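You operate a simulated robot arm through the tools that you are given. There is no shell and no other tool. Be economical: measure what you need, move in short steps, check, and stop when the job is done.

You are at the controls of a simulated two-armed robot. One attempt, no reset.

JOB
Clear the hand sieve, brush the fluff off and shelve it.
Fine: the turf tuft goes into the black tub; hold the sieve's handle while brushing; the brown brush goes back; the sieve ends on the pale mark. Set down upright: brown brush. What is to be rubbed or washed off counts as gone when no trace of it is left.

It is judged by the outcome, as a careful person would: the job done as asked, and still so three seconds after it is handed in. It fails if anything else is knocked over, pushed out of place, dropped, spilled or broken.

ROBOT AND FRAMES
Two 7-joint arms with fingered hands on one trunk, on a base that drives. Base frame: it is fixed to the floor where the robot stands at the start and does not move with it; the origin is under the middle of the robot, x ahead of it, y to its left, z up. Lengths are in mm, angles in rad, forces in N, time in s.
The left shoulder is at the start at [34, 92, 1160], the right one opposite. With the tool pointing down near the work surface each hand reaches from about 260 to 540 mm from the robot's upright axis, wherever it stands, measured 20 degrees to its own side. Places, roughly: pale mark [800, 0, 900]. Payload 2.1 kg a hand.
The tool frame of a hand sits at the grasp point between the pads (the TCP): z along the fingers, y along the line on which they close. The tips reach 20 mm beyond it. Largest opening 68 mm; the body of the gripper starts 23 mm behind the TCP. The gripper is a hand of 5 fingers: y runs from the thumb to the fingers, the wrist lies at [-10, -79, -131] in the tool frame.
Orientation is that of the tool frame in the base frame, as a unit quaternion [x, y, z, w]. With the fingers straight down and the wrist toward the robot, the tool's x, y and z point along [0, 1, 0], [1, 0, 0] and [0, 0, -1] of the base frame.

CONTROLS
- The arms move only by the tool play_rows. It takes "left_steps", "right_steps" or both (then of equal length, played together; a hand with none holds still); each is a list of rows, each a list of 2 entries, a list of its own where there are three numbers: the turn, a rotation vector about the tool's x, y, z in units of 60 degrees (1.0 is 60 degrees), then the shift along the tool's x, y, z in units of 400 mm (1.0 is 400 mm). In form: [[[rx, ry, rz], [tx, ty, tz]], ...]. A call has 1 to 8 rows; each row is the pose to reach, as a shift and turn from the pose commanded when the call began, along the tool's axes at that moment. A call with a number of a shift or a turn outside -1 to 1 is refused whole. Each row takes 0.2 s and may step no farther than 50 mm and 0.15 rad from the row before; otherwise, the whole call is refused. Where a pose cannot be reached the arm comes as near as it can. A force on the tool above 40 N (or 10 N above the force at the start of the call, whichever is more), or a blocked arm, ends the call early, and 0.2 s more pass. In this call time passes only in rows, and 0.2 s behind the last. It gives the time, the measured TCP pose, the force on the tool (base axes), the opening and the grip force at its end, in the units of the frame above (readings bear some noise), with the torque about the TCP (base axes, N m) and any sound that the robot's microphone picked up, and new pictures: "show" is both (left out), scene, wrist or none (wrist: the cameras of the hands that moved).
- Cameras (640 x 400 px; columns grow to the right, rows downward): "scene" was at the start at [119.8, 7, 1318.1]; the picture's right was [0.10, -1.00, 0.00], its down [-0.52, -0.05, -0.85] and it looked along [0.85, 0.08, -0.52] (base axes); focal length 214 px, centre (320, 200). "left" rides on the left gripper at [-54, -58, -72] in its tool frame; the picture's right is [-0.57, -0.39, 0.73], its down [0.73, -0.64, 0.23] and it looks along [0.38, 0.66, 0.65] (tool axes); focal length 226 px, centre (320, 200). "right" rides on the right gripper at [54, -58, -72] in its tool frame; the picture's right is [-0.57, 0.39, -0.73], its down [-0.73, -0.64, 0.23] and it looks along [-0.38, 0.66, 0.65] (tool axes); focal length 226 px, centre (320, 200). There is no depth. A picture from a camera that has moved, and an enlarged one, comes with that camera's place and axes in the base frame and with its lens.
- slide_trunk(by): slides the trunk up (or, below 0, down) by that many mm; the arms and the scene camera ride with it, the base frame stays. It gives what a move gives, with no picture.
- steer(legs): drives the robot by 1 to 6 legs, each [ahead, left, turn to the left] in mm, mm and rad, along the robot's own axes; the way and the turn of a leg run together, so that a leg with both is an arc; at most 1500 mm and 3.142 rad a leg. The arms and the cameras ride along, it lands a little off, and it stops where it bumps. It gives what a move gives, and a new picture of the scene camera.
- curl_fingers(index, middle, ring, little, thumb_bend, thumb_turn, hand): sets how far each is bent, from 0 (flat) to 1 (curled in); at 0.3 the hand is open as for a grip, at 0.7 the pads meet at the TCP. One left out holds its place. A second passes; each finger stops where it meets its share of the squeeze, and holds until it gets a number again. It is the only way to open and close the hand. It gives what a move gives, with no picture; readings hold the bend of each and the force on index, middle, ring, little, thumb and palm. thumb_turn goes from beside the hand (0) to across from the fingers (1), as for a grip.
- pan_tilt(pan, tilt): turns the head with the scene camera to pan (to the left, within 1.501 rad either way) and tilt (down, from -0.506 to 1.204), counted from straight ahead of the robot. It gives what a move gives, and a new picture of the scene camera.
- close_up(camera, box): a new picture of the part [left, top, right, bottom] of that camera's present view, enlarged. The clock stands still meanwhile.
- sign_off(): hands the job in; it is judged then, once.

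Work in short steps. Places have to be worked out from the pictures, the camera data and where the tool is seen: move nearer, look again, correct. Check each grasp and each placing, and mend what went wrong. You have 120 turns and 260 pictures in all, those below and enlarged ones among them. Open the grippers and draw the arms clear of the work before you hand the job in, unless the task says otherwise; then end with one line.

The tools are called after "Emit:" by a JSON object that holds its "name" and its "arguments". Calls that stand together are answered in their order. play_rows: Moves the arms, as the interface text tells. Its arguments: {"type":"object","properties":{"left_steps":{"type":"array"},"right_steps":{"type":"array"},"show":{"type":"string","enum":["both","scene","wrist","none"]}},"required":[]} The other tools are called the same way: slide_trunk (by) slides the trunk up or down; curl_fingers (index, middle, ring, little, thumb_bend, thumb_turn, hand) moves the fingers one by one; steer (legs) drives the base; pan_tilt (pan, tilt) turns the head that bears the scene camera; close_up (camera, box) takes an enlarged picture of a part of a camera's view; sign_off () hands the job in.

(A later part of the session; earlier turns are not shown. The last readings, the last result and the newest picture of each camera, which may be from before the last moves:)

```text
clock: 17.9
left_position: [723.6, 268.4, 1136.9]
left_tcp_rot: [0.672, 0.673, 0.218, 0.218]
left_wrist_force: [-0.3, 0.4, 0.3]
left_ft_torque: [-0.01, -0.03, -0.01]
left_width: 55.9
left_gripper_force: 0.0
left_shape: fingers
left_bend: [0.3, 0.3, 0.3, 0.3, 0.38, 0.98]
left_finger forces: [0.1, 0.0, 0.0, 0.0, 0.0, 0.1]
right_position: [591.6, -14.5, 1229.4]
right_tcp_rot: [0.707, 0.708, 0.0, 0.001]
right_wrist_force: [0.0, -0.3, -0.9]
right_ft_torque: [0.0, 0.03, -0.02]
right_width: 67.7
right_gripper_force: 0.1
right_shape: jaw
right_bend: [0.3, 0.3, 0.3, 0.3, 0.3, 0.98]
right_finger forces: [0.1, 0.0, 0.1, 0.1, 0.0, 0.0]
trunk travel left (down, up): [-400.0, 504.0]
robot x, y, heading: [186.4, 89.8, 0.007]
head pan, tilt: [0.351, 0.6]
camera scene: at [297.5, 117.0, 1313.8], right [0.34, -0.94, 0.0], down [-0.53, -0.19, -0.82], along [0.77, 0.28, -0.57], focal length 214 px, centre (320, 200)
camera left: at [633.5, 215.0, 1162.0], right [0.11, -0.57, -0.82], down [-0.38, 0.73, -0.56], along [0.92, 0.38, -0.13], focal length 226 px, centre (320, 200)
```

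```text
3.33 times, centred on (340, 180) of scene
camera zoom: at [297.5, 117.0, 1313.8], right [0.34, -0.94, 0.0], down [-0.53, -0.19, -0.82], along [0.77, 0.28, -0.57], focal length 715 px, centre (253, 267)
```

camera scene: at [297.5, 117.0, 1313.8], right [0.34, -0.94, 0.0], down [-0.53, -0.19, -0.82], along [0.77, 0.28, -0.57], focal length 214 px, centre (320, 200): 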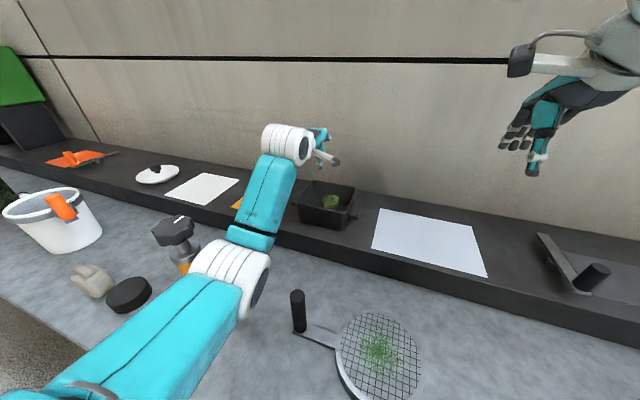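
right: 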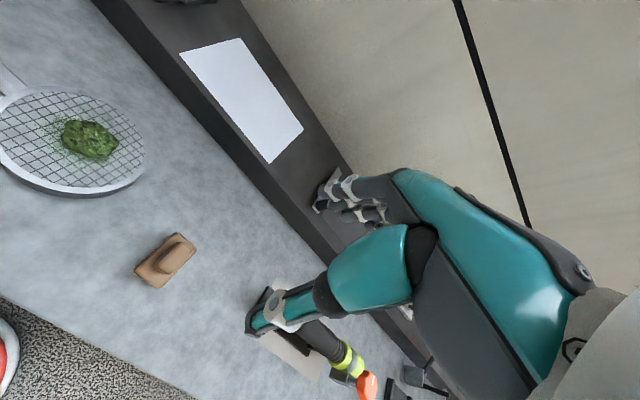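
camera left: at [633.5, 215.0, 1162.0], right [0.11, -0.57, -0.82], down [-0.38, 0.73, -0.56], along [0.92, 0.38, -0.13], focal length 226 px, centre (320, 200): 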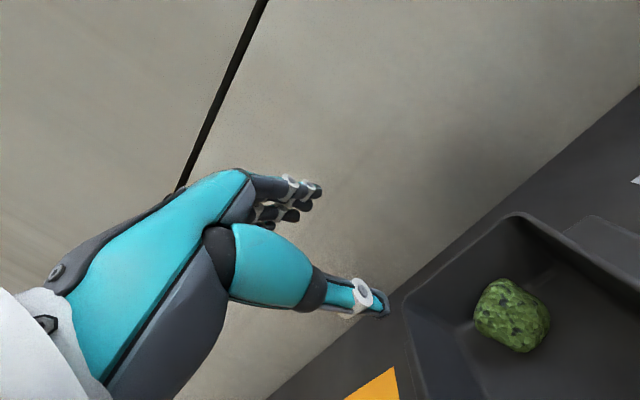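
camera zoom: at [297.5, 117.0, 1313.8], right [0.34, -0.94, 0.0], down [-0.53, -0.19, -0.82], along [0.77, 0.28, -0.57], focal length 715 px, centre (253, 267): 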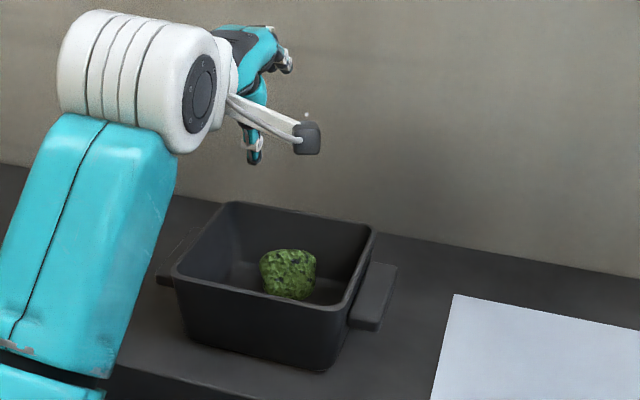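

The tuft is done. I'll drive back to about (133,30) for the brushing, then turn the left hand to a forward-pointing pose above the post.

Emit:
{"name": "steer", "arguments": {"legs": [[-53, -57, 0]]}}

Emit:
{"name": "play_rows", "arguments": {"left_steps": [[[-0.128, 0, 0], [0.005, -0.058, -0.037]], [[-0.256, 0, 0], [0.01, -0.116, -0.075]], [[-0.385, 0, 0], [0.015, -0.174, -0.113]], [[-0.513, 0, 0], [0.02, -0.231, -0.15]], [[-0.641, 0, 0], [0.025, -0.289, -0.188]], [[-0.77, 0, 0], [0.03, -0.347, -0.225]], [[-0.9, 0, 0], [0.0375, -0.405, -0.263]]]}}

```text
clock: 18.9
left_position: [670.0, 211.0, 1137.4]
left_tcp_rot: [0.672, 0.673, 0.219, 0.218]
left_wrist_force: [-0.6, 0.5, 0.0]
left_ft_torque: [0.0, 0.01, -0.01]
left_width: 55.8
left_gripper_force: 0.0
left_shape: fingers
left_bend: [0.3, 0.3, 0.3, 0.3, 0.38, 0.98]
left_finger forces: [0.0, 0.0, 0.0, 0.1, 0.0, 0.0]
right_position: [537.5, -71.9, 1228.3]
right_tcp_rot: [0.707, 0.707, 0.0, 0.0]
right_wrist_force: [0.1, -1.0, -0.3]
right_ft_torque: [-0.04, 0.0, 0.01]
right_width: 67.9
right_gripper_force: 0.1
right_shape: jaw
right_bend: [0.3, 0.3, 0.3, 0.3, 0.3, 0.98]
right_finger forces: [0.0, 0.0, 0.1, 0.1, 0.0, 0.0]
trunk travel left (down, up): [-400.0, 504.0]
robot x, y, heading: [131.3, 30.0, 0.002]
head pan, tilt: [0.351, 0.6]
camera scene: at [243.8, 59.1, 1313.9], right [0.34, -0.94, 0.0], down [-0.53, -0.19, -0.83], along [0.77, 0.28, -0.56], focal length 214 px, centre (320, 200)
```

scene: 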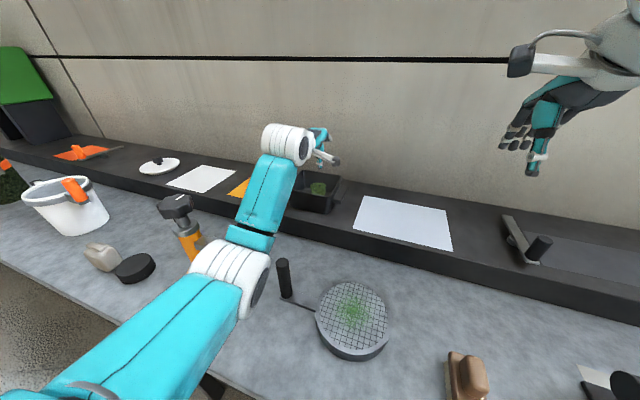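

```text
clock: 20.5
left_position: [475.6, 227.4, 1124.6]
left_tcp_rot: [0.499, 0.499, 0.501, 0.5]
left_wrist_force: [-0.7, 0.4, 0.4]
left_ft_torque: [0.0, -0.01, 0.03]
left_width: 55.8
left_gripper_force: 0.0
left_shape: fingers
left_bend: [0.3, 0.3, 0.3, 0.3, 0.38, 0.98]
left_finger forces: [0.1, 0.0, 0.0, 0.0, 0.1, 0.0]
right_position: [537.5, -72.4, 1228.3]
right_tcp_rot: [0.707, 0.707, -0.001, 0.0]
right_wrist_force: [0.1, -0.5, -0.6]
right_ft_torque: [-0.01, -0.02, 0.04]
right_width: 67.8
right_gripper_force: 0.1
right_shape: jaw
right_bend: [0.3, 0.3, 0.3, 0.3, 0.3, 0.98]
right_finger forces: [0.1, 0.0, 0.0, 0.0, 0.0, 0.0]
trunk travel left (down, up): [-400.0, 504.0]
robot x, y, heading: [128.2, 33.3, -0.003]
head pan, tilt: [0.351, 0.6]
camera scene: at [244.0, 59.5, 1313.8], right [0.34, -0.94, 0.0], down [-0.53, -0.19, -0.82], along [0.77, 0.28, -0.57], focal length 214 px, centre (320, 200)
camera left: at [403.8, 172.7, 1067.7], right [0.73, -0.57, -0.39], down [0.23, 0.73, -0.64], along [0.65, 0.38, 0.66], focal length 226 px, centre (320, 200)
```

scene: 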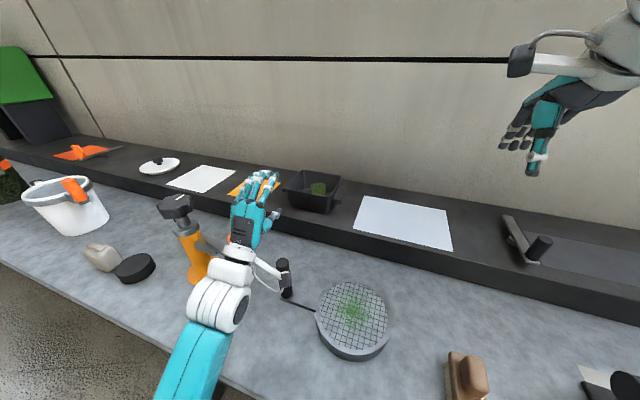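
left: 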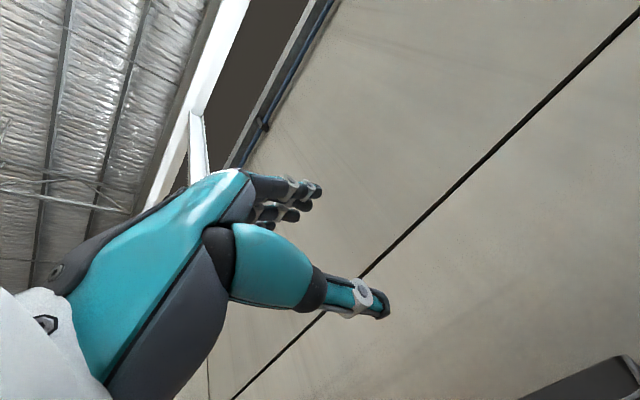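

The hand now points forward. I'll roll it 90° so the fingers sit left of the post, the thumb right, and the camera on top.

Emit:
{"name": "play_rows", "arguments": {"left_steps": [[[0, 0, -0.125], [0, 0, 0]], [[0, 0, -0.25], [0, 0, 0]], [[0, 0, -0.375], [0, 0, 0]], [[0, 0, -0.5], [0, 0, 0]], [[0, 0, -0.625], [0, 0, 0]], [[0, 0, -0.75], [0, 0, 0]]], "show": "none"}}

Emit:
{"name": "play_rows", "arguments": {"left_steps": [[[0, 0, -0.125], [0, 0, 0]], [[0, 0, -0.25], [0, 0, 0]], [[0, 0, -0.375], [0, 0, 0]], [[0, 0, -0.5], [0, 0, 0]], [[0, 0, -0.625], [0, 0, 0]], [[0, 0, -0.75], [0, 0, 0]]]}}

Emit:
{"name": "curl_fingers", "arguments": {"hand": "left", "thumb_bend": 0.3}}

Emit:
{"name": "pan_tilt", "arguments": {"pan": 0.3, "tilt": 0.95}}

```text
clock: 21.8
left_position: [477.2, 231.5, 1132.9]
left_tcp_rot: [0.38, 0.601, 0.373, 0.596]
left_wrist_force: [-0.5, -0.3, 0.2]
left_ft_torque: [0.0, 0.0, 0.0]
left_width: 55.6
left_gripper_force: 0.0
left_shape: fingers
left_bend: [0.3, 0.3, 0.3, 0.3, 0.38, 0.98]
left_finger forces: [0.1, 0.0, 0.1, 0.0, 0.0, 0.0]
right_position: [537.4, -72.9, 1229.5]
right_tcp_rot: [0.707, 0.707, 0.0, 0.0]
right_wrist_force: [0.0, -0.1, -0.3]
right_ft_torque: [0.0, 0.03, -0.02]
right_width: 67.8
right_gripper_force: 0.1
right_shape: jaw
right_bend: [0.3, 0.3, 0.3, 0.3, 0.3, 0.98]
right_finger forces: [0.0, 0.0, 0.1, 0.0, 0.1, 0.0]
trunk travel left (down, up): [-400.0, 504.0]
robot x, y, heading: [137.9, 33.0, 0.003]
head pan, tilt: [0.351, 0.6]
stopped in row 6 (left hand): the arm was blocked; the commanded pose is now the measured one
```

```text
clock: 22.3
left_position: [475.9, 237.0, 1140.4]
left_tcp_rot: [0.376, 0.608, 0.368, 0.594]
left_wrist_force: [0.6, -0.6, -0.5]
left_ft_torque: [0.03, 0.01, 0.0]
left_width: 55.8
left_gripper_force: 0.0
left_shape: fingers
left_bend: [0.3, 0.3, 0.3, 0.3, 0.38, 0.98]
left_finger forces: [0.0, 0.0, 0.0, 0.1, 0.0, 0.0]
right_position: [538.7, -71.2, 1229.6]
right_tcp_rot: [0.707, 0.707, 0.0, 0.0]
right_wrist_force: [-0.4, 0.4, 0.3]
right_ft_torque: [0.03, 0.0, 0.0]
right_width: 67.6
right_gripper_force: 0.0
right_shape: jaw
right_bend: [0.3, 0.3, 0.3, 0.3, 0.3, 0.98]
right_finger forces: [0.0, 0.0, 0.0, 0.0, 0.0, 0.0]
trunk travel left (down, up): [-400.0, 504.0]
robot x, y, heading: [132.1, 32.4, -0.002]
head pan, tilt: [0.351, 0.6]
stopped in row 2 (left hand): the arm was blocked; the commanded pose is now the measured one
camera scene: at [244.0, 59.5, 1313.8], right [0.34, -0.94, 0.0], down [-0.53, -0.19, -0.82], along [0.77, 0.28, -0.57], focal length 214 px, centre (320, 200)
camera left: at [402.8, 162.5, 1115.5], right [0.73, -0.68, -0.11], down [0.21, 0.37, -0.91], along [0.65, 0.64, 0.41], focal length 226 px, centre (320, 200)
```

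scene: 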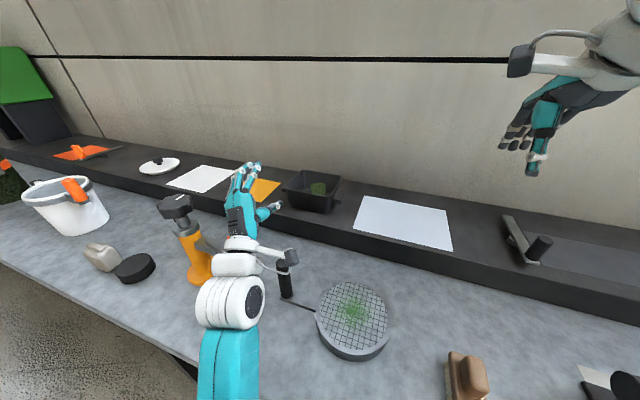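
left: 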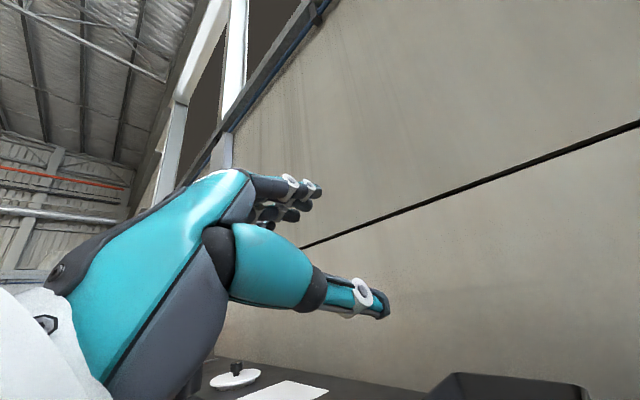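

```text
clock: 23.3
left_position: [475.1, 237.4, 1139.8]
left_tcp_rot: [0.375, 0.609, 0.368, 0.594]
left_wrist_force: [0.0, -0.1, -0.2]
left_ft_torque: [0.02, -0.01, 0.01]
left_width: 62.0
left_gripper_force: 0.0
left_shape: fingers
left_bend: [0.3, 0.3, 0.3, 0.3, 0.3, 0.98]
left_finger forces: [0.0, 0.1, 0.0, 0.0, 0.1, 0.0]
right_position: [536.5, -71.4, 1229.4]
right_tcp_rot: [0.707, 0.707, 0.0, 0.0]
right_wrist_force: [0.4, 0.0, 0.3]
right_ft_torque: [0.03, 0.0, -0.02]
right_width: 67.5
right_gripper_force: 0.0
right_shape: jaw
right_bend: [0.3, 0.3, 0.3, 0.3, 0.3, 0.98]
right_finger forces: [0.0, 0.0, 0.1, 0.0, 0.1, 0.1]
trunk travel left (down, up): [-400.0, 504.0]
robot x, y, heading: [131.6, 32.0, -0.002]
head pan, tilt: [0.351, 0.6]
```

```text
clock: 24.2
left_position: [475.6, 237.6, 1138.9]
left_tcp_rot: [0.375, 0.609, 0.368, 0.594]
left_wrist_force: [-1.1, -0.5, 1.0]
left_ft_torque: [-0.02, -0.01, 0.01]
left_width: 62.1
left_gripper_force: 0.1
left_shape: fingers
left_bend: [0.3, 0.3, 0.3, 0.3, 0.3, 0.98]
left_finger forces: [0.0, 0.0, 0.1, 0.1, 0.0, 0.0]
right_position: [537.3, -72.4, 1229.4]
right_tcp_rot: [0.707, 0.707, 0.001, 0.0]
right_wrist_force: [0.2, 0.3, -0.8]
right_ft_torque: [0.05, -0.03, -0.01]
right_width: 67.6
right_gripper_force: 0.0
right_shape: jaw
right_bend: [0.3, 0.3, 0.3, 0.3, 0.3, 0.98]
right_finger forces: [0.0, 0.0, 0.0, 0.0, 0.2, 0.0]
trunk travel left (down, up): [-400.0, 504.0]
robot x, y, heading: [132.1, 30.2, -0.002]
head pan, tilt: [0.3, 0.949]
camera scene: at [230.5, 50.6, 1285.5], right [0.3, -0.96, 0.0], down [-0.78, -0.24, -0.58], along [0.56, 0.17, -0.81], focal length 214 px, centre (320, 200)
```

scene: 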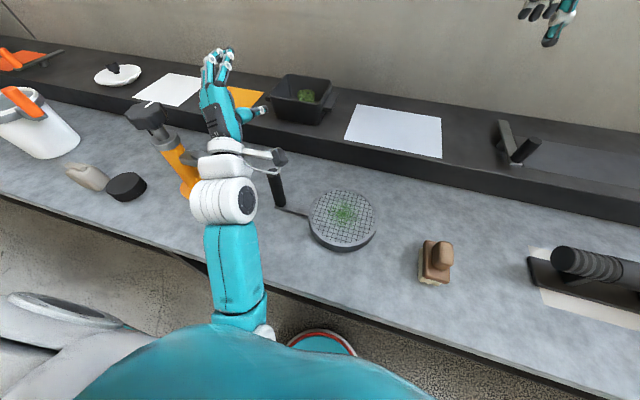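

The roll was blocked at about 30°, and the elbow seems to be folded against the chest. I'll extend the hand forward 130 mm and retry the roll there. If that works I'll back the base off for the grasp.

Emit:
{"name": "play_rows", "arguments": {"left_steps": [[[0, 0, 0], [0, 0, 0.11]], [[0, 0, 0], [0, 0, 0.22]], [[0, 0, 0], [0, 0, 0.33]]], "show": "none"}}

Emit:
{"name": "play_rows", "arguments": {"left_steps": [[[0, 0, -0.125], [0, 0, 0]], [[0, 0, -0.25], [0, 0, 0]], [[0, 0, -0.375], [0, 0, 0]], [[0, 0, -0.5], [0, 0, 0]], [[0, 0, -0.625], [0, 0, 0]], [[0, 0, -0.75], [0, 0, 0]], [[0, 0, -0.875], [0, 0, 0]], [[0, 0, -1.0], [0, 0, 0]]], "show": "scene"}}

```text
clock: 25.0
left_position: [608.7, 239.6, 1135.1]
left_tcp_rot: [0.374, 0.609, 0.367, 0.595]
left_wrist_force: [0.0, 0.7, 0.1]
left_ft_torque: [0.03, -0.02, -0.03]
left_width: 61.9
left_gripper_force: 0.1
left_shape: fingers
left_bend: [0.3, 0.3, 0.3, 0.3, 0.3, 0.98]
left_finger forces: [0.1, 0.1, 0.0, 0.0, 0.1, 0.0]
right_position: [537.7, -72.7, 1228.9]
right_tcp_rot: [0.707, 0.707, 0.0, 0.0]
right_wrist_force: [-0.8, -0.5, -1.1]
right_ft_torque: [0.01, 0.0, 0.0]
right_width: 67.8
right_gripper_force: 0.1
right_shape: jaw
right_bend: [0.3, 0.3, 0.3, 0.3, 0.3, 0.98]
right_finger forces: [0.0, 0.0, 0.0, 0.1, 0.1, 0.1]
trunk travel left (down, up): [-400.0, 504.0]
robot x, y, heading: [129.6, 31.0, -0.001]
head pan, tilt: [0.3, 0.949]
```

```text
clock: 26.8
left_position: [607.6, 237.4, 1137.0]
left_tcp_rot: [0.019, 0.714, 0.02, 0.699]
left_wrist_force: [0.0, 1.0, -1.0]
left_ft_torque: [-0.04, -0.01, -0.03]
left_width: 62.3
left_gripper_force: 0.0
left_shape: fingers
left_bend: [0.3, 0.3, 0.3, 0.3, 0.3, 0.98]
left_finger forces: [0.1, 0.0, 0.1, 0.0, 0.0, 0.1]
left hand out of reach, approached as far as the arm can: row 4
right_position: [537.9, -72.5, 1228.2]
right_tcp_rot: [0.707, 0.707, 0.001, 0.0]
right_wrist_force: [0.5, 0.4, 0.5]
right_ft_torque: [0.01, -0.02, -0.03]
right_width: 67.6
right_gripper_force: 0.1
right_shape: jaw
right_bend: [0.3, 0.3, 0.3, 0.3, 0.3, 0.98]
right_finger forces: [0.0, 0.0, 0.0, 0.0, 0.0, 0.0]
trunk travel left (down, up): [-400.0, 504.0]
robot x, y, heading: [131.2, 34.7, -0.003]
head pan, tilt: [0.3, 0.949]
camera scene: at [230.6, 50.5, 1285.4], right [0.3, -0.96, 0.0], down [-0.78, -0.24, -0.58], along [0.56, 0.17, -0.81], focal length 214 px, centre (320, 200)
```

scene: 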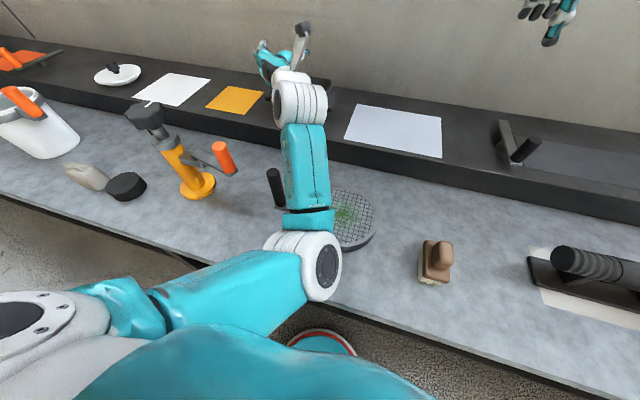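

The roll works, but the elbow swings inward and low over the sieve, which would be bad at table height. I'll try the opposite roll, fingers right of the post, so the elbow goes up and out.

Emit:
{"name": "play_rows", "arguments": {"left_steps": [[[0, 0, 0.125], [0, 0, 0]], [[0, 0, 0.25], [0, 0, 0]], [[0, 0, 0.375], [0, 0, 0]], [[0, 0, 0.5], [0, 0, 0]], [[0, 0, 0.625], [0, 0, 0]], [[0, 0, 0.75], [0, 0, 0]], [[0, 0, 0.875], [0, 0, 0]], [[0, 0, 1.0], [0, 0, 0]]], "show": "none"}}

Emit:
{"name": "play_rows", "arguments": {"left_steps": [[[0, 0, 0.125], [0, 0, 0]], [[0, 0, 0.25], [0, 0, 0]], [[0, 0, 0.375], [0, 0, 0]], [[0, 0, 0.5], [0, 0, 0]], [[0, 0, 0.625], [0, 0, 0]], [[0, 0, 0.75], [0, 0, 0]], [[0, 0, 0.875], [0, 0, 0]], [[0, 0, 1.0], [0, 0, 0]]], "show": "none"}}

Emit:
{"name": "play_rows", "arguments": {"left_steps": [[[0, 0, 0.125], [0, 0, 0]], [[0, 0, 0.25], [0, 0, 0]], [[0, 0, 0.375], [0, 0, 0]], [[0, 0, 0.5], [0, 0, 0]], [[0, 0, 0.625], [0, 0, 0]], [[0, 0, 0.75], [0, 0, 0]], [[0, 0, 0.875], [0, 0, 0]], [[0, 0, 0.97], [0, 0, 0]]], "show": "scene"}}

```text
clock: 28.6
left_position: [608.2, 239.0, 1136.3]
left_tcp_rot: [0.375, 0.609, 0.368, 0.594]
left_wrist_force: [0.2, 0.3, 0.4]
left_ft_torque: [0.01, -0.02, 0.02]
left_width: 62.1
left_gripper_force: 0.1
left_shape: fingers
left_bend: [0.3, 0.3, 0.3, 0.3, 0.3, 0.98]
left_finger forces: [0.0, 0.0, 0.0, 0.0, 0.1, 0.0]
right_position: [537.7, -71.8, 1229.6]
right_tcp_rot: [0.707, 0.707, 0.0, 0.0]
right_wrist_force: [-0.9, 0.1, -0.7]
right_ft_torque: [0.0, -0.03, -0.01]
right_width: 67.8
right_gripper_force: 0.1
right_shape: jaw
right_bend: [0.3, 0.3, 0.3, 0.3, 0.3, 0.98]
right_finger forces: [0.0, 0.0, 0.0, 0.1, 0.0, 0.0]
trunk travel left (down, up): [-400.0, 504.0]
robot x, y, heading: [132.5, 29.3, -0.003]
head pan, tilt: [0.3, 0.949]
```

```text
clock: 30.4
left_position: [608.3, 237.0, 1135.9]
left_tcp_rot: [0.63, 0.34, 0.615, 0.332]
left_wrist_force: [-0.4, 0.7, -0.3]
left_ft_torque: [-0.03, 0.0, 0.0]
left_width: 62.0
left_gripper_force: 0.1
left_shape: fingers
left_bend: [0.3, 0.3, 0.3, 0.3, 0.3, 0.98]
left_finger forces: [0.0, 0.0, 0.0, 0.0, 0.0, 0.0]
right_position: [536.4, -71.5, 1229.7]
right_tcp_rot: [0.707, 0.707, 0.0, 0.0]
right_wrist_force: [0.2, 0.0, 0.4]
right_ft_torque: [0.0, 0.0, 0.0]
right_width: 68.0
right_gripper_force: 0.1
right_shape: jaw
right_bend: [0.3, 0.3, 0.3, 0.3, 0.3, 0.98]
right_finger forces: [0.1, 0.0, 0.0, 0.0, 0.0, 0.1]
trunk travel left (down, up): [-400.0, 504.0]
robot x, y, heading: [130.2, 32.1, -0.003]
head pan, tilt: [0.3, 0.949]
```

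```text
clock: 32.2
left_position: [607.2, 237.4, 1136.8]
left_tcp_rot: [0.715, -0.008, 0.699, -0.01]
left_wrist_force: [-0.6, -1.0, -1.0]
left_ft_torque: [-0.02, -0.05, -0.01]
left_width: 62.4
left_gripper_force: 0.0
left_shape: fingers
left_bend: [0.3, 0.3, 0.3, 0.3, 0.3, 0.98]
left_finger forces: [0.1, 0.0, 0.0, 0.0, 0.0, 0.0]
right_position: [537.4, -71.1, 1228.5]
right_tcp_rot: [0.707, 0.707, 0.0, 0.001]
right_wrist_force: [0.2, 0.5, 0.4]
right_ft_torque: [-0.01, -0.01, 0.02]
right_width: 67.6
right_gripper_force: 0.0
right_shape: jaw
right_bend: [0.3, 0.3, 0.3, 0.3, 0.3, 0.98]
right_finger forces: [0.1, 0.0, 0.0, 0.1, 0.0, 0.1]
trunk travel left (down, up): [-400.0, 504.0]
robot x, y, heading: [130.1, 32.0, -0.0]
head pan, tilt: [0.3, 0.949]
camera scene: at [230.5, 50.7, 1285.4], right [0.3, -0.96, 0.0], down [-0.78, -0.24, -0.58], along [0.56, 0.17, -0.81], focal length 214 px, centre (320, 200)
```

scene: 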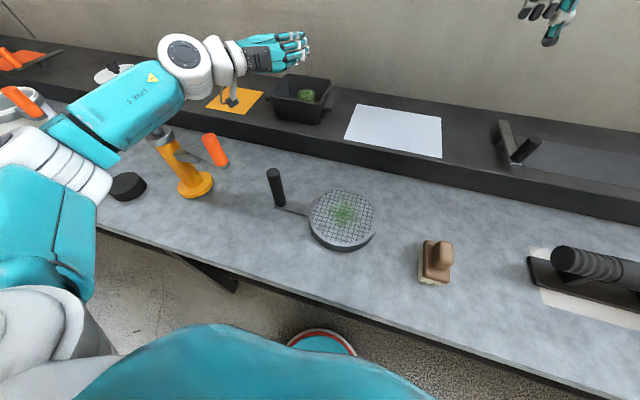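

This way the elbow is up and outside, clear of the sieve. I'll retract the hand to above the post while still high, then check.

Emit:
{"name": "play_rows", "arguments": {"left_steps": [[[0, 0, 0], [0, 0.01, -0.1]], [[0, 0, 0], [0, 0.02, -0.2]], [[0, 0, 0], [0, 0.035, -0.3]]]}}

Emit:
{"name": "close_up", "arguments": {"camera": "scene", "box": [220, 140, 380, 260]}}

```text
clock: 33.0
left_position: [487.2, 221.9, 1141.9]
left_tcp_rot: [0.716, -0.008, 0.698, -0.01]
left_wrist_force: [0.8, -1.1, 0.7]
left_ft_torque: [-0.01, 0.02, 0.02]
left_width: 62.2
left_gripper_force: 0.1
left_shape: fingers
left_bend: [0.3, 0.3, 0.3, 0.3, 0.3, 0.98]
left_finger forces: [0.1, 0.0, 0.1, 0.0, 0.1, 0.0]
right_position: [537.0, -72.8, 1228.6]
right_tcp_rot: [0.707, 0.707, 0.001, 0.0]
right_wrist_force: [0.0, -0.9, 0.4]
right_ft_torque: [-0.03, -0.02, -0.04]
right_width: 67.8
right_gripper_force: 0.0
right_shape: jaw
right_bend: [0.3, 0.3, 0.3, 0.3, 0.3, 0.98]
right_finger forces: [0.1, 0.0, 0.1, 0.0, 0.1, 0.0]
trunk travel left (down, up): [-400.0, 504.0]
robot x, y, heading: [128.3, 29.3, -0.003]
head pan, tilt: [0.3, 0.949]
camera scene: at [230.4, 50.6, 1285.4], right [0.3, -0.96, 0.0], down [-0.78, -0.24, -0.58], along [0.56, 0.17, -0.81], focal length 214 px, centre (320, 200)
camera left: at [413.2, 281.5, 1091.4], right [0.71, 0.4, -0.57], down [0.25, 0.62, 0.74], along [0.66, -0.67, 0.34], focal length 226 px, centre (320, 200)
```

scene: 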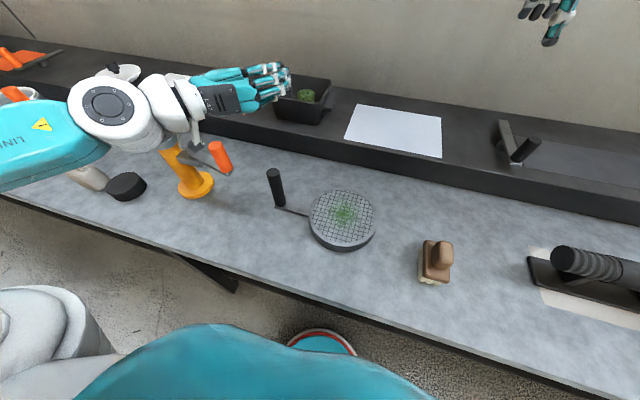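
left: 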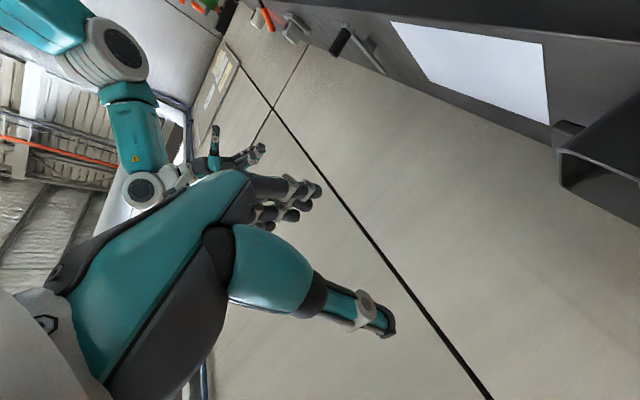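

```text
3.33 times, centred on (300, 200) of scene
camera zoom: at [230.4, 50.6, 1285.4], right [0.3, -0.96, 0.0], down [-0.78, -0.24, -0.58], along [0.56, 0.17, -0.81], focal length 715 px, centre (387, 200)
```

zoom: 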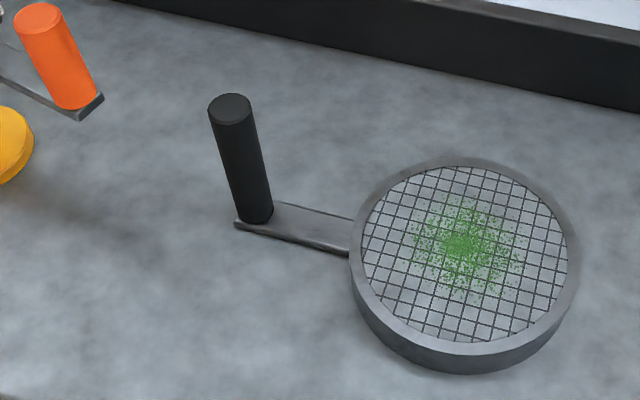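

The post is at (480,223), z up to 977. I'll descend part way with the open hand straddling it and check the alignment.

Emit:
{"name": "play_rows", "arguments": {"left_steps": [[[0, 0, 0], [-0.09, 0, 0]], [[0, 0, 0], [-0.18, 0, 0]], [[0, 0, 0], [-0.26, 0, 0]]]}}

Emit:
{"name": "close_up", "arguments": {"camera": "scene", "box": [180, 110, 340, 230]}}

```text
clock: 33.8
left_position: [484.0, 225.2, 1035.4]
left_tcp_rot: [0.715, -0.007, 0.699, -0.009]
left_wrist_force: [1.1, -0.2, 0.4]
left_ft_torque: [0.01, -0.02, 0.02]
left_width: 62.0
left_gripper_force: 0.2
left_shape: fingers
left_bend: [0.3, 0.3, 0.3, 0.3, 0.3, 0.98]
left_finger forces: [0.1, 0.1, 0.0, 0.1, 0.0, 0.1]
left hand out of reach, approached as far as the arm can: row 1
right_position: [538.3, -71.1, 1228.7]
right_tcp_rot: [0.707, 0.708, 0.0, 0.0]
right_wrist_force: [-0.1, 0.5, -0.1]
right_ft_torque: [0.01, 0.04, 0.0]
right_width: 68.0
right_gripper_force: 0.0
right_shape: jaw
right_bend: [0.3, 0.3, 0.3, 0.3, 0.3, 0.98]
right_finger forces: [0.0, 0.0, 0.0, 0.1, 0.1, 0.0]
trunk travel left (down, up): [-400.0, 504.0]
robot x, y, heading: [129.4, 32.3, 0.004]
head pan, tilt: [0.3, 0.949]
camera scene: at [230.6, 50.7, 1285.4], right [0.3, -0.96, 0.0], down [-0.78, -0.24, -0.58], along [0.56, 0.17, -0.81], focal length 214 px, centre (320, 200)
camera left: at [410.7, 284.5, 985.3], right [0.71, 0.4, -0.57], down [0.25, 0.62, 0.74], along [0.66, -0.67, 0.35], focal length 226 px, centre (320, 200)
```

scene: 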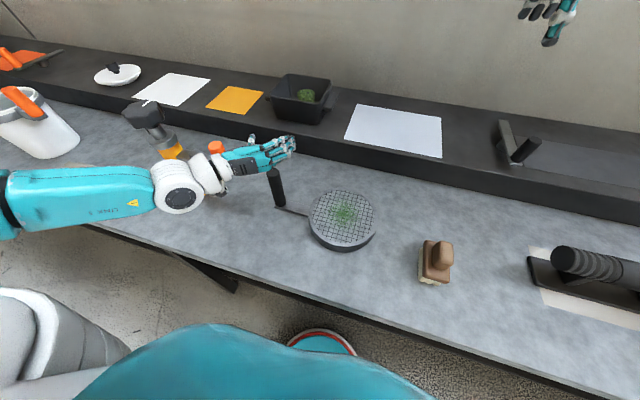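
left: 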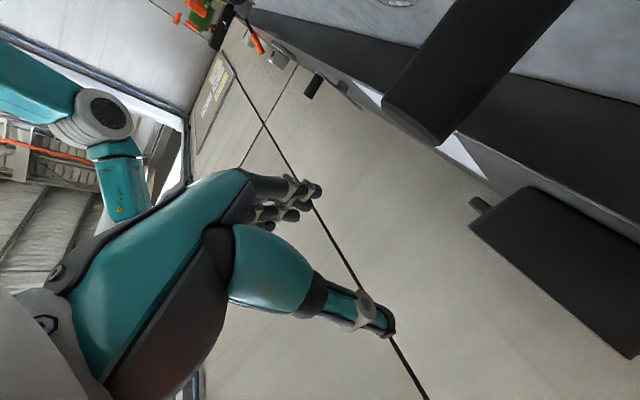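

```text
3.33 times, centred on (260, 170) of scene
camera zoom: at [230.6, 50.7, 1285.4], right [0.3, -0.96, 0.0], down [-0.78, -0.24, -0.58], along [0.56, 0.17, -0.81], focal length 715 px, centre (520, 300)
```

zoom: 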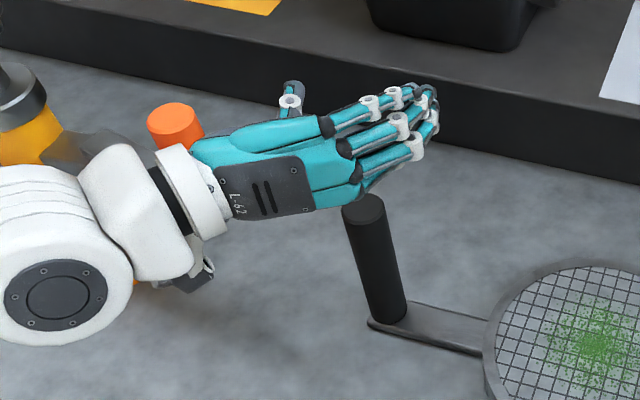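

The TCP projects right over the post axis. I'll descend further in small steps with the force checked.

Emit:
{"name": "play_rows", "arguments": {"left_steps": [[[0, 0, 0], [-0.04, 0.005, -0.005]], [[0, 0, 0], [-0.08, 0.005, -0.005]], [[0, 0, 0], [-0.12, 0.005, -0.005]]]}}

Emit:
{"name": "close_up", "arguments": {"camera": "scene", "box": [180, 110, 340, 230]}}

```text
clock: 34.6
left_position: [481.8, 224.3, 988.5]
left_tcp_rot: [0.715, -0.009, 0.699, -0.01]
left_wrist_force: [0.6, -0.3, -0.5]
left_ft_torque: [0.02, 0.02, -0.01]
left_width: 62.2
left_gripper_force: 0.1
left_shape: fingers
left_bend: [0.3, 0.3, 0.3, 0.3, 0.3, 0.98]
left_finger forces: [0.1, 0.1, 0.0, 0.0, 0.0, 0.0]
right_position: [538.3, -72.4, 1229.3]
right_tcp_rot: [0.707, 0.707, 0.0, 0.0]
right_wrist_force: [-0.3, 0.3, -0.1]
right_ft_torque: [0.01, -0.01, 0.04]
right_width: 67.7
right_gripper_force: 0.2
right_shape: jaw
right_bend: [0.3, 0.3, 0.3, 0.3, 0.3, 0.98]
right_finger forces: [0.0, 0.1, 0.0, 0.1, 0.1, 0.1]
trunk travel left (down, up): [-400.0, 504.0]
robot x, y, heading: [132.0, 29.8, 0.0]
head pan, tilt: [0.3, 0.949]
camera scene: at [230.5, 50.7, 1285.4], right [0.3, -0.96, 0.0], down [-0.78, -0.24, -0.58], along [0.56, 0.17, -0.81], focal length 214 px, centre (320, 200)
camera left: at [407.7, 285.2, 938.0], right [0.71, 0.4, -0.57], down [0.25, 0.62, 0.74], along [0.66, -0.67, 0.35], focal length 226 px, centre (320, 200)
```

scene: 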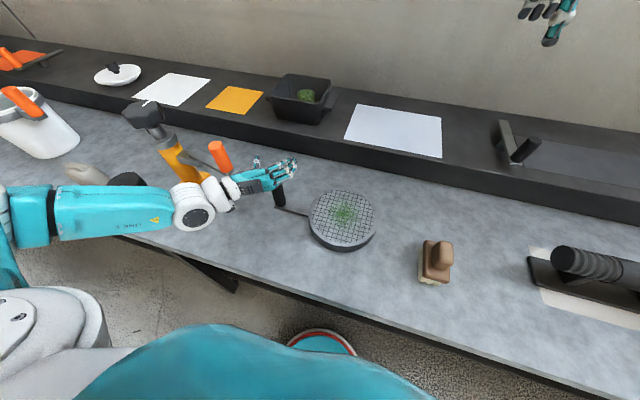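
left: 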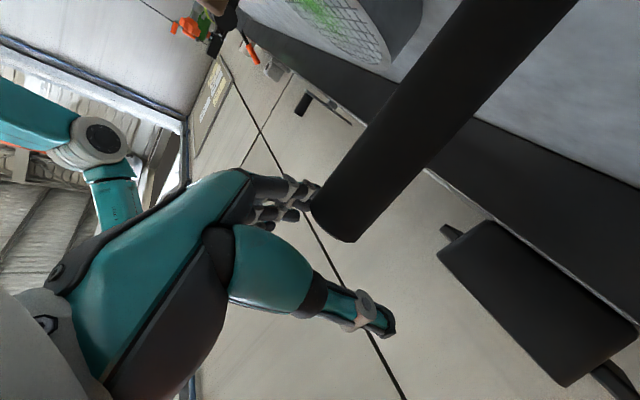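

```text
3.33 times, centred on (260, 170) of scene
camera zoom: at [230.5, 50.7, 1285.4], right [0.3, -0.96, 0.0], down [-0.78, -0.24, -0.58], along [0.56, 0.17, -0.81], focal length 715 px, centre (520, 300)
```

zoom: 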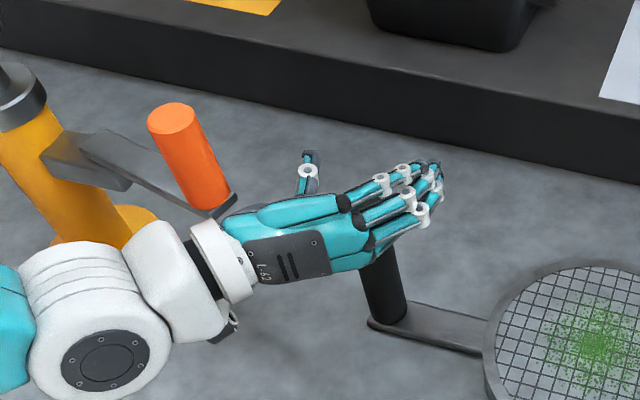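

The post top is entering between the fingers and thumb with no contact force. I'll descend 48 mm more to z≈940.

Emit:
{"name": "play_rows", "arguments": {"left_steps": [[[0, 0, 0], [-0.06, 0, 0]], [[0, 0, 0], [-0.12, 0, 0]]], "show": "wrist"}}

Emit:
{"name": "close_up", "arguments": {"camera": "scene", "box": [180, 110, 340, 230]}}

```text
clock: 35.2
left_position: [481.5, 226.3, 938.7]
left_tcp_rot: [0.715, -0.008, 0.699, -0.009]
left_wrist_force: [-0.4, -0.2, 1.0]
left_ft_torque: [0.01, -0.06, 0.01]
left_width: 62.1
left_gripper_force: 0.1
left_shape: fingers
left_bend: [0.3, 0.3, 0.3, 0.3, 0.3, 0.98]
left_finger forces: [0.0, 0.0, 0.1, 0.1, 0.0, 0.0]
right_position: [537.1, -71.6, 1229.2]
right_tcp_rot: [0.707, 0.707, 0.0, 0.0]
right_wrist_force: [0.4, 0.2, -0.7]
right_ft_torque: [0.0, 0.03, -0.01]
right_width: 67.7
right_gripper_force: 0.1
right_shape: jaw
right_bend: [0.3, 0.3, 0.3, 0.3, 0.3, 0.98]
right_finger forces: [0.1, 0.0, 0.0, 0.1, 0.1, 0.0]
trunk travel left (down, up): [-400.0, 504.0]
robot x, y, heading: [129.5, 36.1, 0.002]
head pan, tilt: [0.3, 0.949]
camera left: at [407.3, 285.7, 889.1], right [0.71, 0.4, -0.57], down [0.25, 0.62, 0.74], along [0.66, -0.67, 0.35], focal length 226 px, centre (320, 200)
```

left: 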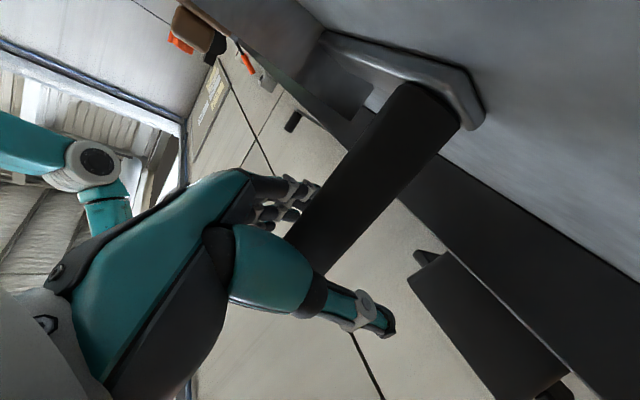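

```text
3.33 times, centred on (260, 170) of scene
camera zoom: at [230.5, 50.7, 1285.4], right [0.3, -0.96, 0.0], down [-0.78, -0.24, -0.58], along [0.56, 0.17, -0.81], focal length 715 px, centre (520, 300)
```

zoom: 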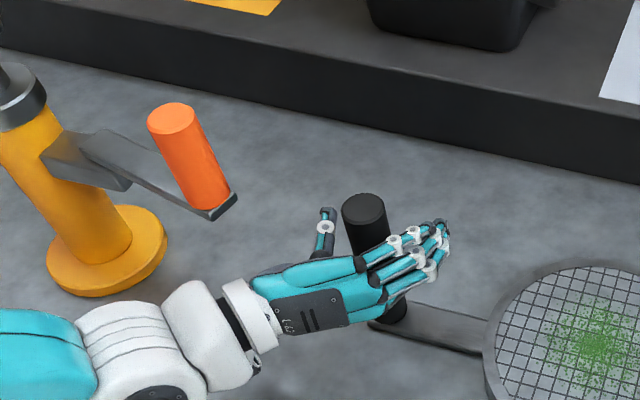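

The post is between thumb and fingers, so I'm closing.

Emit:
{"name": "curl_fingers", "arguments": {"hand": "left", "index": 0.8, "middle": 0.8, "ring": 0.8, "little": 0.8, "thumb_bend": 0.8}}

Emit:
{"name": "close_up", "arguments": {"camera": "scene", "box": [180, 110, 340, 230]}}

Emit:
{"name": "close_up", "arguments": {"camera": "left", "box": [0, 0, 640, 400]}}

```text
clock: 36.2
left_position: [481.3, 225.6, 940.8]
left_tcp_rot: [0.716, -0.008, 0.698, -0.009]
left_wrist_force: [0.0, -1.1, 8.1]
left_ft_torque: [0.35, 0.14, 0.02]
left_width: 0.2
left_gripper_force: 17.2
left_shape: fingers
left_bend: [0.79, 0.78, 0.78, 0.77, 0.72, 0.97]
left_finger forces: [4.2, 3.2, 3.6, 7.7, 15.5, 0.0]
right_position: [537.3, -72.8, 1229.0]
right_tcp_rot: [0.707, 0.707, 0.0, 0.001]
right_wrist_force: [-0.6, 0.2, -0.1]
right_ft_torque: [0.0, 0.04, -0.01]
right_width: 67.7
right_gripper_force: 0.0
right_shape: jaw
right_bend: [0.3, 0.3, 0.3, 0.3, 0.3, 0.98]
right_finger forces: [0.1, 0.0, 0.0, 0.0, 0.0, 0.1]
trunk travel left (down, up): [-400.0, 504.0]
robot x, y, heading: [127.6, 32.3, 0.004]
head pan, tilt: [0.3, 0.949]
```

```text
3.33 times, centred on (260, 170) of scene
camera zoom: at [230.0, 50.2, 1285.5], right [0.3, -0.96, 0.0], down [-0.78, -0.24, -0.58], along [0.56, 0.17, -0.81], focal length 715 px, centre (520, 300)
```

zoom: 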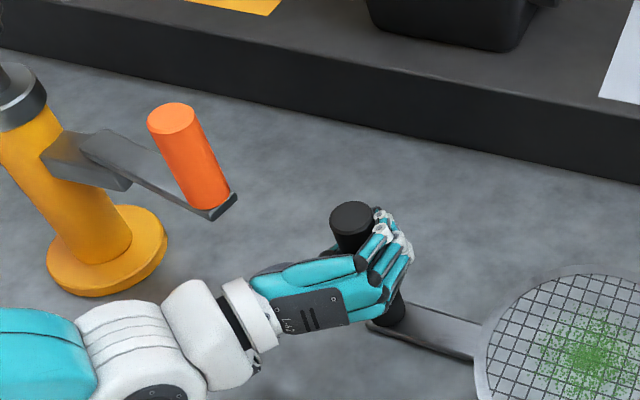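

```text
1.00 times, centred on (320, 200) of left
camera zoom: at [407.3, 285.2, 889.9], right [0.71, 0.4, -0.57], down [0.24, 0.62, 0.74], along [0.66, -0.67, 0.35], focal length 226 px, centre (320, 200)
```

zoom: 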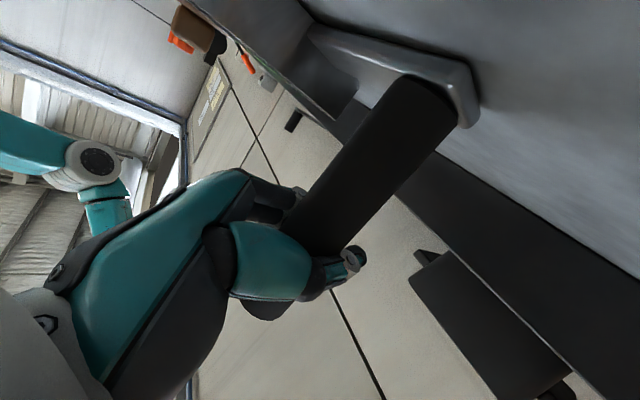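

It's firmly gripped. Let me see whether the sieve still lies flat.

Emit:
{"name": "close_up", "arguments": {"camera": "scene", "box": [240, 150, 400, 270]}}

```text
3.33 times, centred on (320, 210) of scene
camera zoom: at [230.0, 50.2, 1285.5], right [0.3, -0.96, 0.0], down [-0.78, -0.24, -0.58], along [0.56, 0.17, -0.81], focal length 715 px, centre (320, 167)
```

zoom: 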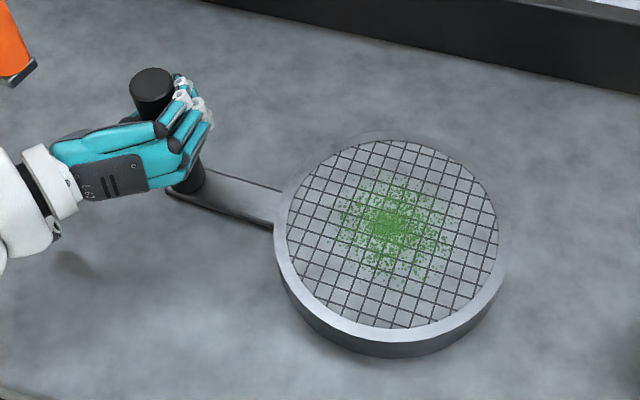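

The sieve pivoted only slightly; the fluff is now near (467,77). Next the right hand goes above the brush (≈(426,-110)), turned to close across its ridge.

Emit:
{"name": "play_rows", "arguments": {"right_steps": [[[0, 0, -0.125], [-0.016, -0.047, 0.054]], [[0, 0, -0.25], [-0.032, -0.094, 0.108]], [[0, 0, -0.375], [-0.048, -0.14, 0.16]], [[0, 0, -0.5], [-0.064, -0.187, 0.215]], [[0, 0, -0.625], [-0.08, -0.234, 0.27]], [[0, 0, -0.75], [-0.095, -0.28, 0.3225]]], "show": "none"}}

Emit:
{"name": "play_rows", "arguments": {"right_steps": [[[0, 0, -0.125], [0, 0, 0]], [[0, 0, -0.25], [0, 0, 0]], [[0, 0, -0.375], [0, 0, 0]], [[0, 0, -0.5], [0, 0, 0]], [[0, 0, -0.625], [0, 0, 0]], [[0, 0, -0.75], [0, 0, 0]]]}}

```text
clock: 37.6
left_position: [482.0, 225.7, 939.8]
left_tcp_rot: [0.715, -0.007, 0.699, -0.009]
left_wrist_force: [1.4, -0.8, 8.9]
left_ft_torque: [0.33, 0.14, 0.01]
left_width: 0.0
left_gripper_force: 15.5
left_shape: fingers
left_bend: [0.79, 0.78, 0.78, 0.77, 0.72, 0.97]
left_finger forces: [4.1, 2.9, 3.4, 7.2, 14.6, 0.0]
right_position: [423.9, -110.4, 1099.9]
right_tcp_rot: [0.382, 0.924, 0.001, 0.0]
right_wrist_force: [-0.4, 0.1, 0.6]
right_ft_torque: [0.01, 0.02, 0.01]
right_width: 68.0
right_gripper_force: 0.0
right_shape: jaw
right_bend: [0.3, 0.3, 0.3, 0.3, 0.3, 0.98]
right_finger forces: [0.1, 0.1, 0.0, 0.0, 0.1, 0.0]
trunk travel left (down, up): [-400.0, 504.0]
robot x, y, heading: [133.4, 31.4, -0.003]
head pan, tilt: [0.3, 0.949]
```

```text
clock: 39.0
left_position: [480.8, 224.7, 939.2]
left_tcp_rot: [0.715, -0.008, 0.699, -0.01]
left_wrist_force: [0.2, -2.0, 8.1]
left_ft_torque: [0.35, 0.16, 0.0]
left_width: 0.0
left_gripper_force: 15.1
left_shape: fingers
left_bend: [0.79, 0.79, 0.78, 0.77, 0.74, 0.97]
left_finger forces: [4.0, 2.3, 2.9, 7.3, 13.3, 0.0]
right_position: [337.6, -51.0, 1138.5]
right_tcp_rot: [-0.001, 1.0, 0.0, 0.0]
right_wrist_force: [1.6, 0.8, 0.1]
right_ft_torque: [0.04, 0.02, -0.02]
right_width: 68.2
right_gripper_force: 0.0
right_shape: jaw
right_bend: [0.3, 0.3, 0.3, 0.3, 0.3, 0.98]
right_finger forces: [0.0, 0.0, 0.0, 0.0, 0.1, 0.0]
right hand out of reach, approached as far as the arm can: row 1, 2, 3, 4, 5, 6
trunk travel left (down, up): [-400.0, 504.0]
robot x, y, heading: [128.2, 29.0, -0.0]
head pan, tilt: [0.3, 0.949]
camera scene: at [230.0, 50.1, 1285.5], right [0.3, -0.96, 0.0], down [-0.78, -0.24, -0.58], along [0.56, 0.17, -0.81], focal length 214 px, centre (320, 200)
camera right: at [281.8, -109.9, 1210.7], right [0.57, 0.39, 0.73], down [0.73, -0.64, -0.23], along [0.38, 0.66, -0.65], focal length 226 px, centre (320, 200)
```

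scene: 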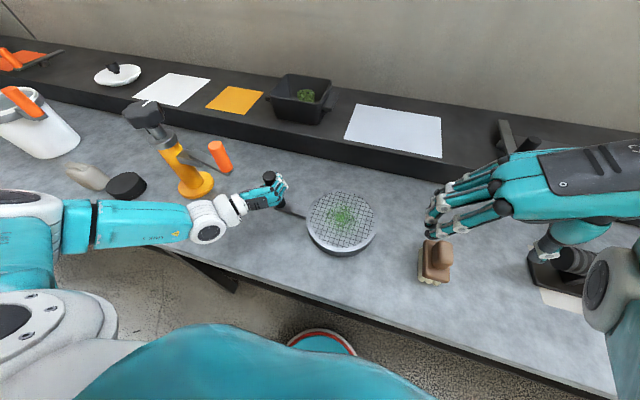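
right: 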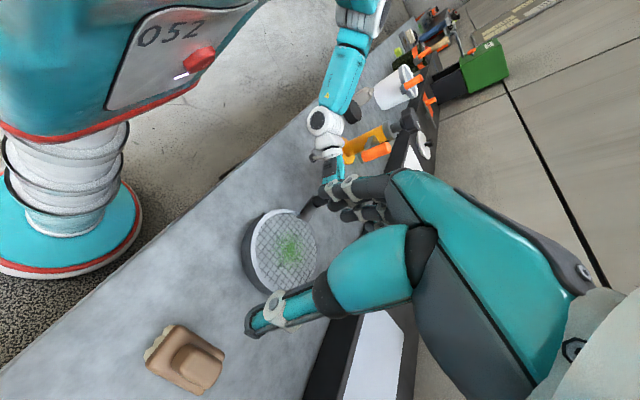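

Full 90° yaw isn't reachable at that height. I'll see whether it is lower down, above the brush at z≈1010.

Emit:
{"name": "play_rows", "arguments": {"right_steps": [[[0, 0, 0], [-0.044, -0.03, 0.064]], [[0, 0, 0], [-0.087, -0.06, 0.128]], [[0, 0, 0], [-0.13, -0.09, 0.192]], [[0, 0, 0], [-0.174, -0.118, 0.256]], [[0, 0, 0], [-0.2175, -0.1475, 0.32]]]}}

```text
clock: 40.2
left_position: [481.1, 226.2, 940.4]
left_tcp_rot: [0.715, -0.008, 0.699, -0.009]
left_wrist_force: [0.3, -1.5, 8.0]
left_ft_torque: [0.33, 0.15, 0.01]
left_width: 0.0
left_gripper_force: 14.6
left_shape: fingers
left_bend: [0.79, 0.79, 0.78, 0.77, 0.74, 0.97]
left_finger forces: [3.8, 2.2, 2.9, 7.2, 13.2, 0.0]
right_position: [320.4, -47.4, 1102.4]
right_tcp_rot: [0.0, 1.0, -0.001, 0.0]
right_wrist_force: [-0.1, 0.1, 0.6]
right_ft_torque: [-0.03, 0.04, 0.0]
right_width: 68.0
right_gripper_force: 0.1
right_shape: jaw
right_bend: [0.3, 0.3, 0.3, 0.3, 0.3, 0.98]
right_finger forces: [0.0, 0.0, 0.0, 0.0, 0.0, 0.0]
right hand out of reach, approached as far as the arm can: row 1, 2, 3, 4, 5
trunk travel left (down, up): [-400.0, 504.0]
robot x, y, heading: [133.9, 35.0, 0.005]
head pan, tilt: [0.3, 0.949]
camera scene: at [230.0, 50.1, 1285.5], right [0.3, -0.96, 0.0], down [-0.78, -0.24, -0.58], along [0.56, 0.17, -0.81], focal length 214 px, centre (320, 200)
camera right: at [265.0, -105.4, 1173.6], right [0.57, 0.39, 0.73], down [0.73, -0.64, -0.23], along [0.38, 0.66, -0.65], focal length 226 px, centre (320, 200)
```

scene: 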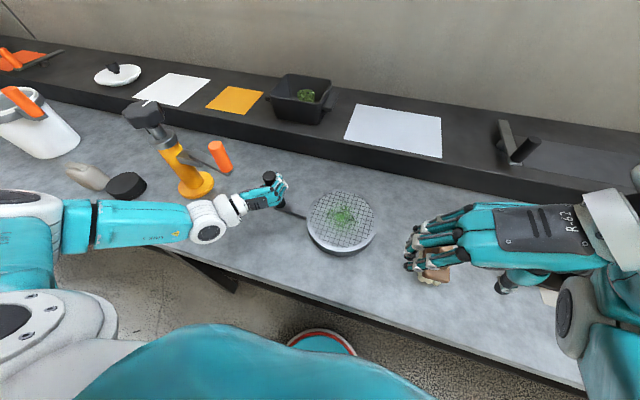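
right: 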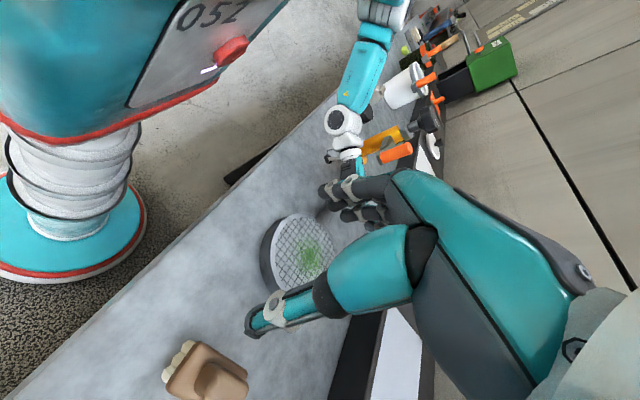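

Not reachable. Instead I'll grip the ridge along its 45 mm length with the wrist toward the robot, so I'm turning the hand back.

Emit:
{"name": "play_rows", "arguments": {"right_steps": [[[0, 0, 0.125], [0, 0, 0]], [[0, 0, 0.25], [0, 0, 0]], [[0, 0, 0.375], [0, 0, 0]], [[0, 0, 0.5], [0, 0, 0]], [[0, 0, 0.625], [0, 0, 0]], [[0, 0, 0.75], [0, 0, 0]]], "show": "none"}}

Emit:
{"name": "play_rows", "arguments": {"right_steps": [[[0, 0, 0.125], [0, 0, 0]], [[0, 0, 0.25], [0, 0, 0]], [[0, 0, 0.375], [0, 0, 0]], [[0, 0, 0.5], [0, 0, 0]], [[0, 0, 0.625], [0, 0, 0]], [[0, 0, 0.75], [0, 0, 0]]], "show": "wrist"}}

```text
clock: 41.6
left_position: [481.9, 225.7, 941.0]
left_tcp_rot: [0.715, -0.008, 0.699, -0.009]
left_wrist_force: [0.4, -1.6, 7.9]
left_ft_torque: [0.34, 0.11, 0.02]
left_width: 0.1
left_gripper_force: 14.6
left_shape: fingers
left_bend: [0.79, 0.79, 0.78, 0.77, 0.74, 0.97]
left_finger forces: [3.8, 2.3, 3.0, 7.0, 13.1, 0.0]
right_position: [364.0, -40.2, 1127.2]
right_tcp_rot: [0.383, 0.924, 0.0, 0.0]
right_wrist_force: [-0.1, -0.4, -0.1]
right_ft_torque: [0.01, 0.0, -0.02]
right_width: 68.1
right_gripper_force: 0.0
right_shape: jaw
right_bend: [0.3, 0.3, 0.3, 0.3, 0.3, 0.98]
right_finger forces: [0.0, 0.0, 0.1, 0.0, 0.0, 0.0]
right hand out of reach, approached as far as the arm can: row 1, 2, 3, 4, 5, 6
trunk travel left (down, up): [-400.0, 504.0]
robot x, y, heading: [133.5, 33.2, -0.001]
head pan, tilt: [0.3, 0.949]
```

```text
clock: 43.0
left_position: [482.4, 225.3, 940.4]
left_tcp_rot: [0.715, -0.008, 0.699, -0.009]
left_wrist_force: [1.0, -2.2, 7.2]
left_ft_torque: [0.32, 0.14, 0.0]
left_width: 0.3
left_gripper_force: 14.3
left_shape: fingers
left_bend: [0.79, 0.79, 0.78, 0.77, 0.74, 0.97]
left_finger forces: [3.8, 2.2, 2.8, 6.9, 13.3, 0.0]
right_position: [369.5, -36.2, 1132.5]
right_tcp_rot: [0.708, 0.706, 0.0, 0.0]
right_wrist_force: [0.2, -0.1, 0.4]
right_ft_torque: [-0.02, 0.02, 0.0]
right_width: 67.8
right_gripper_force: 0.0
right_shape: jaw
right_bend: [0.3, 0.3, 0.3, 0.3, 0.3, 0.98]
right_finger forces: [0.0, 0.0, 0.0, 0.0, 0.1, 0.0]
right hand out of reach, approached as far as the arm can: row 1, 2, 3, 4, 5, 6
trunk travel left (down, up): [-400.0, 504.0]
robot x, y, heading: [131.5, 28.2, -0.001]
head pan, tilt: [0.3, 0.949]
camera right: at [310.8, 18.1, 1204.1], right [0.38, -0.57, 0.73], down [-0.64, -0.73, -0.23], along [0.66, -0.38, -0.65], focal length 226 px, centre (320, 200)
```

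right: 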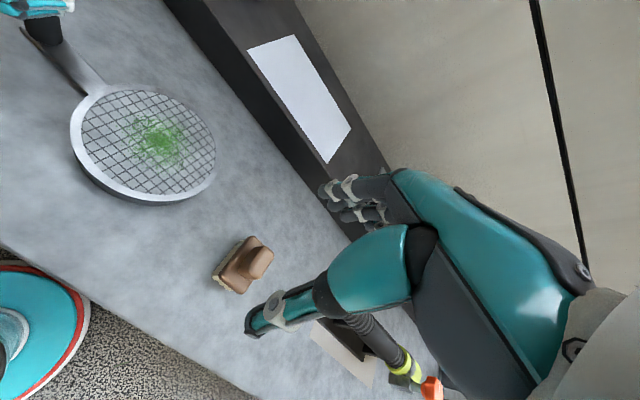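

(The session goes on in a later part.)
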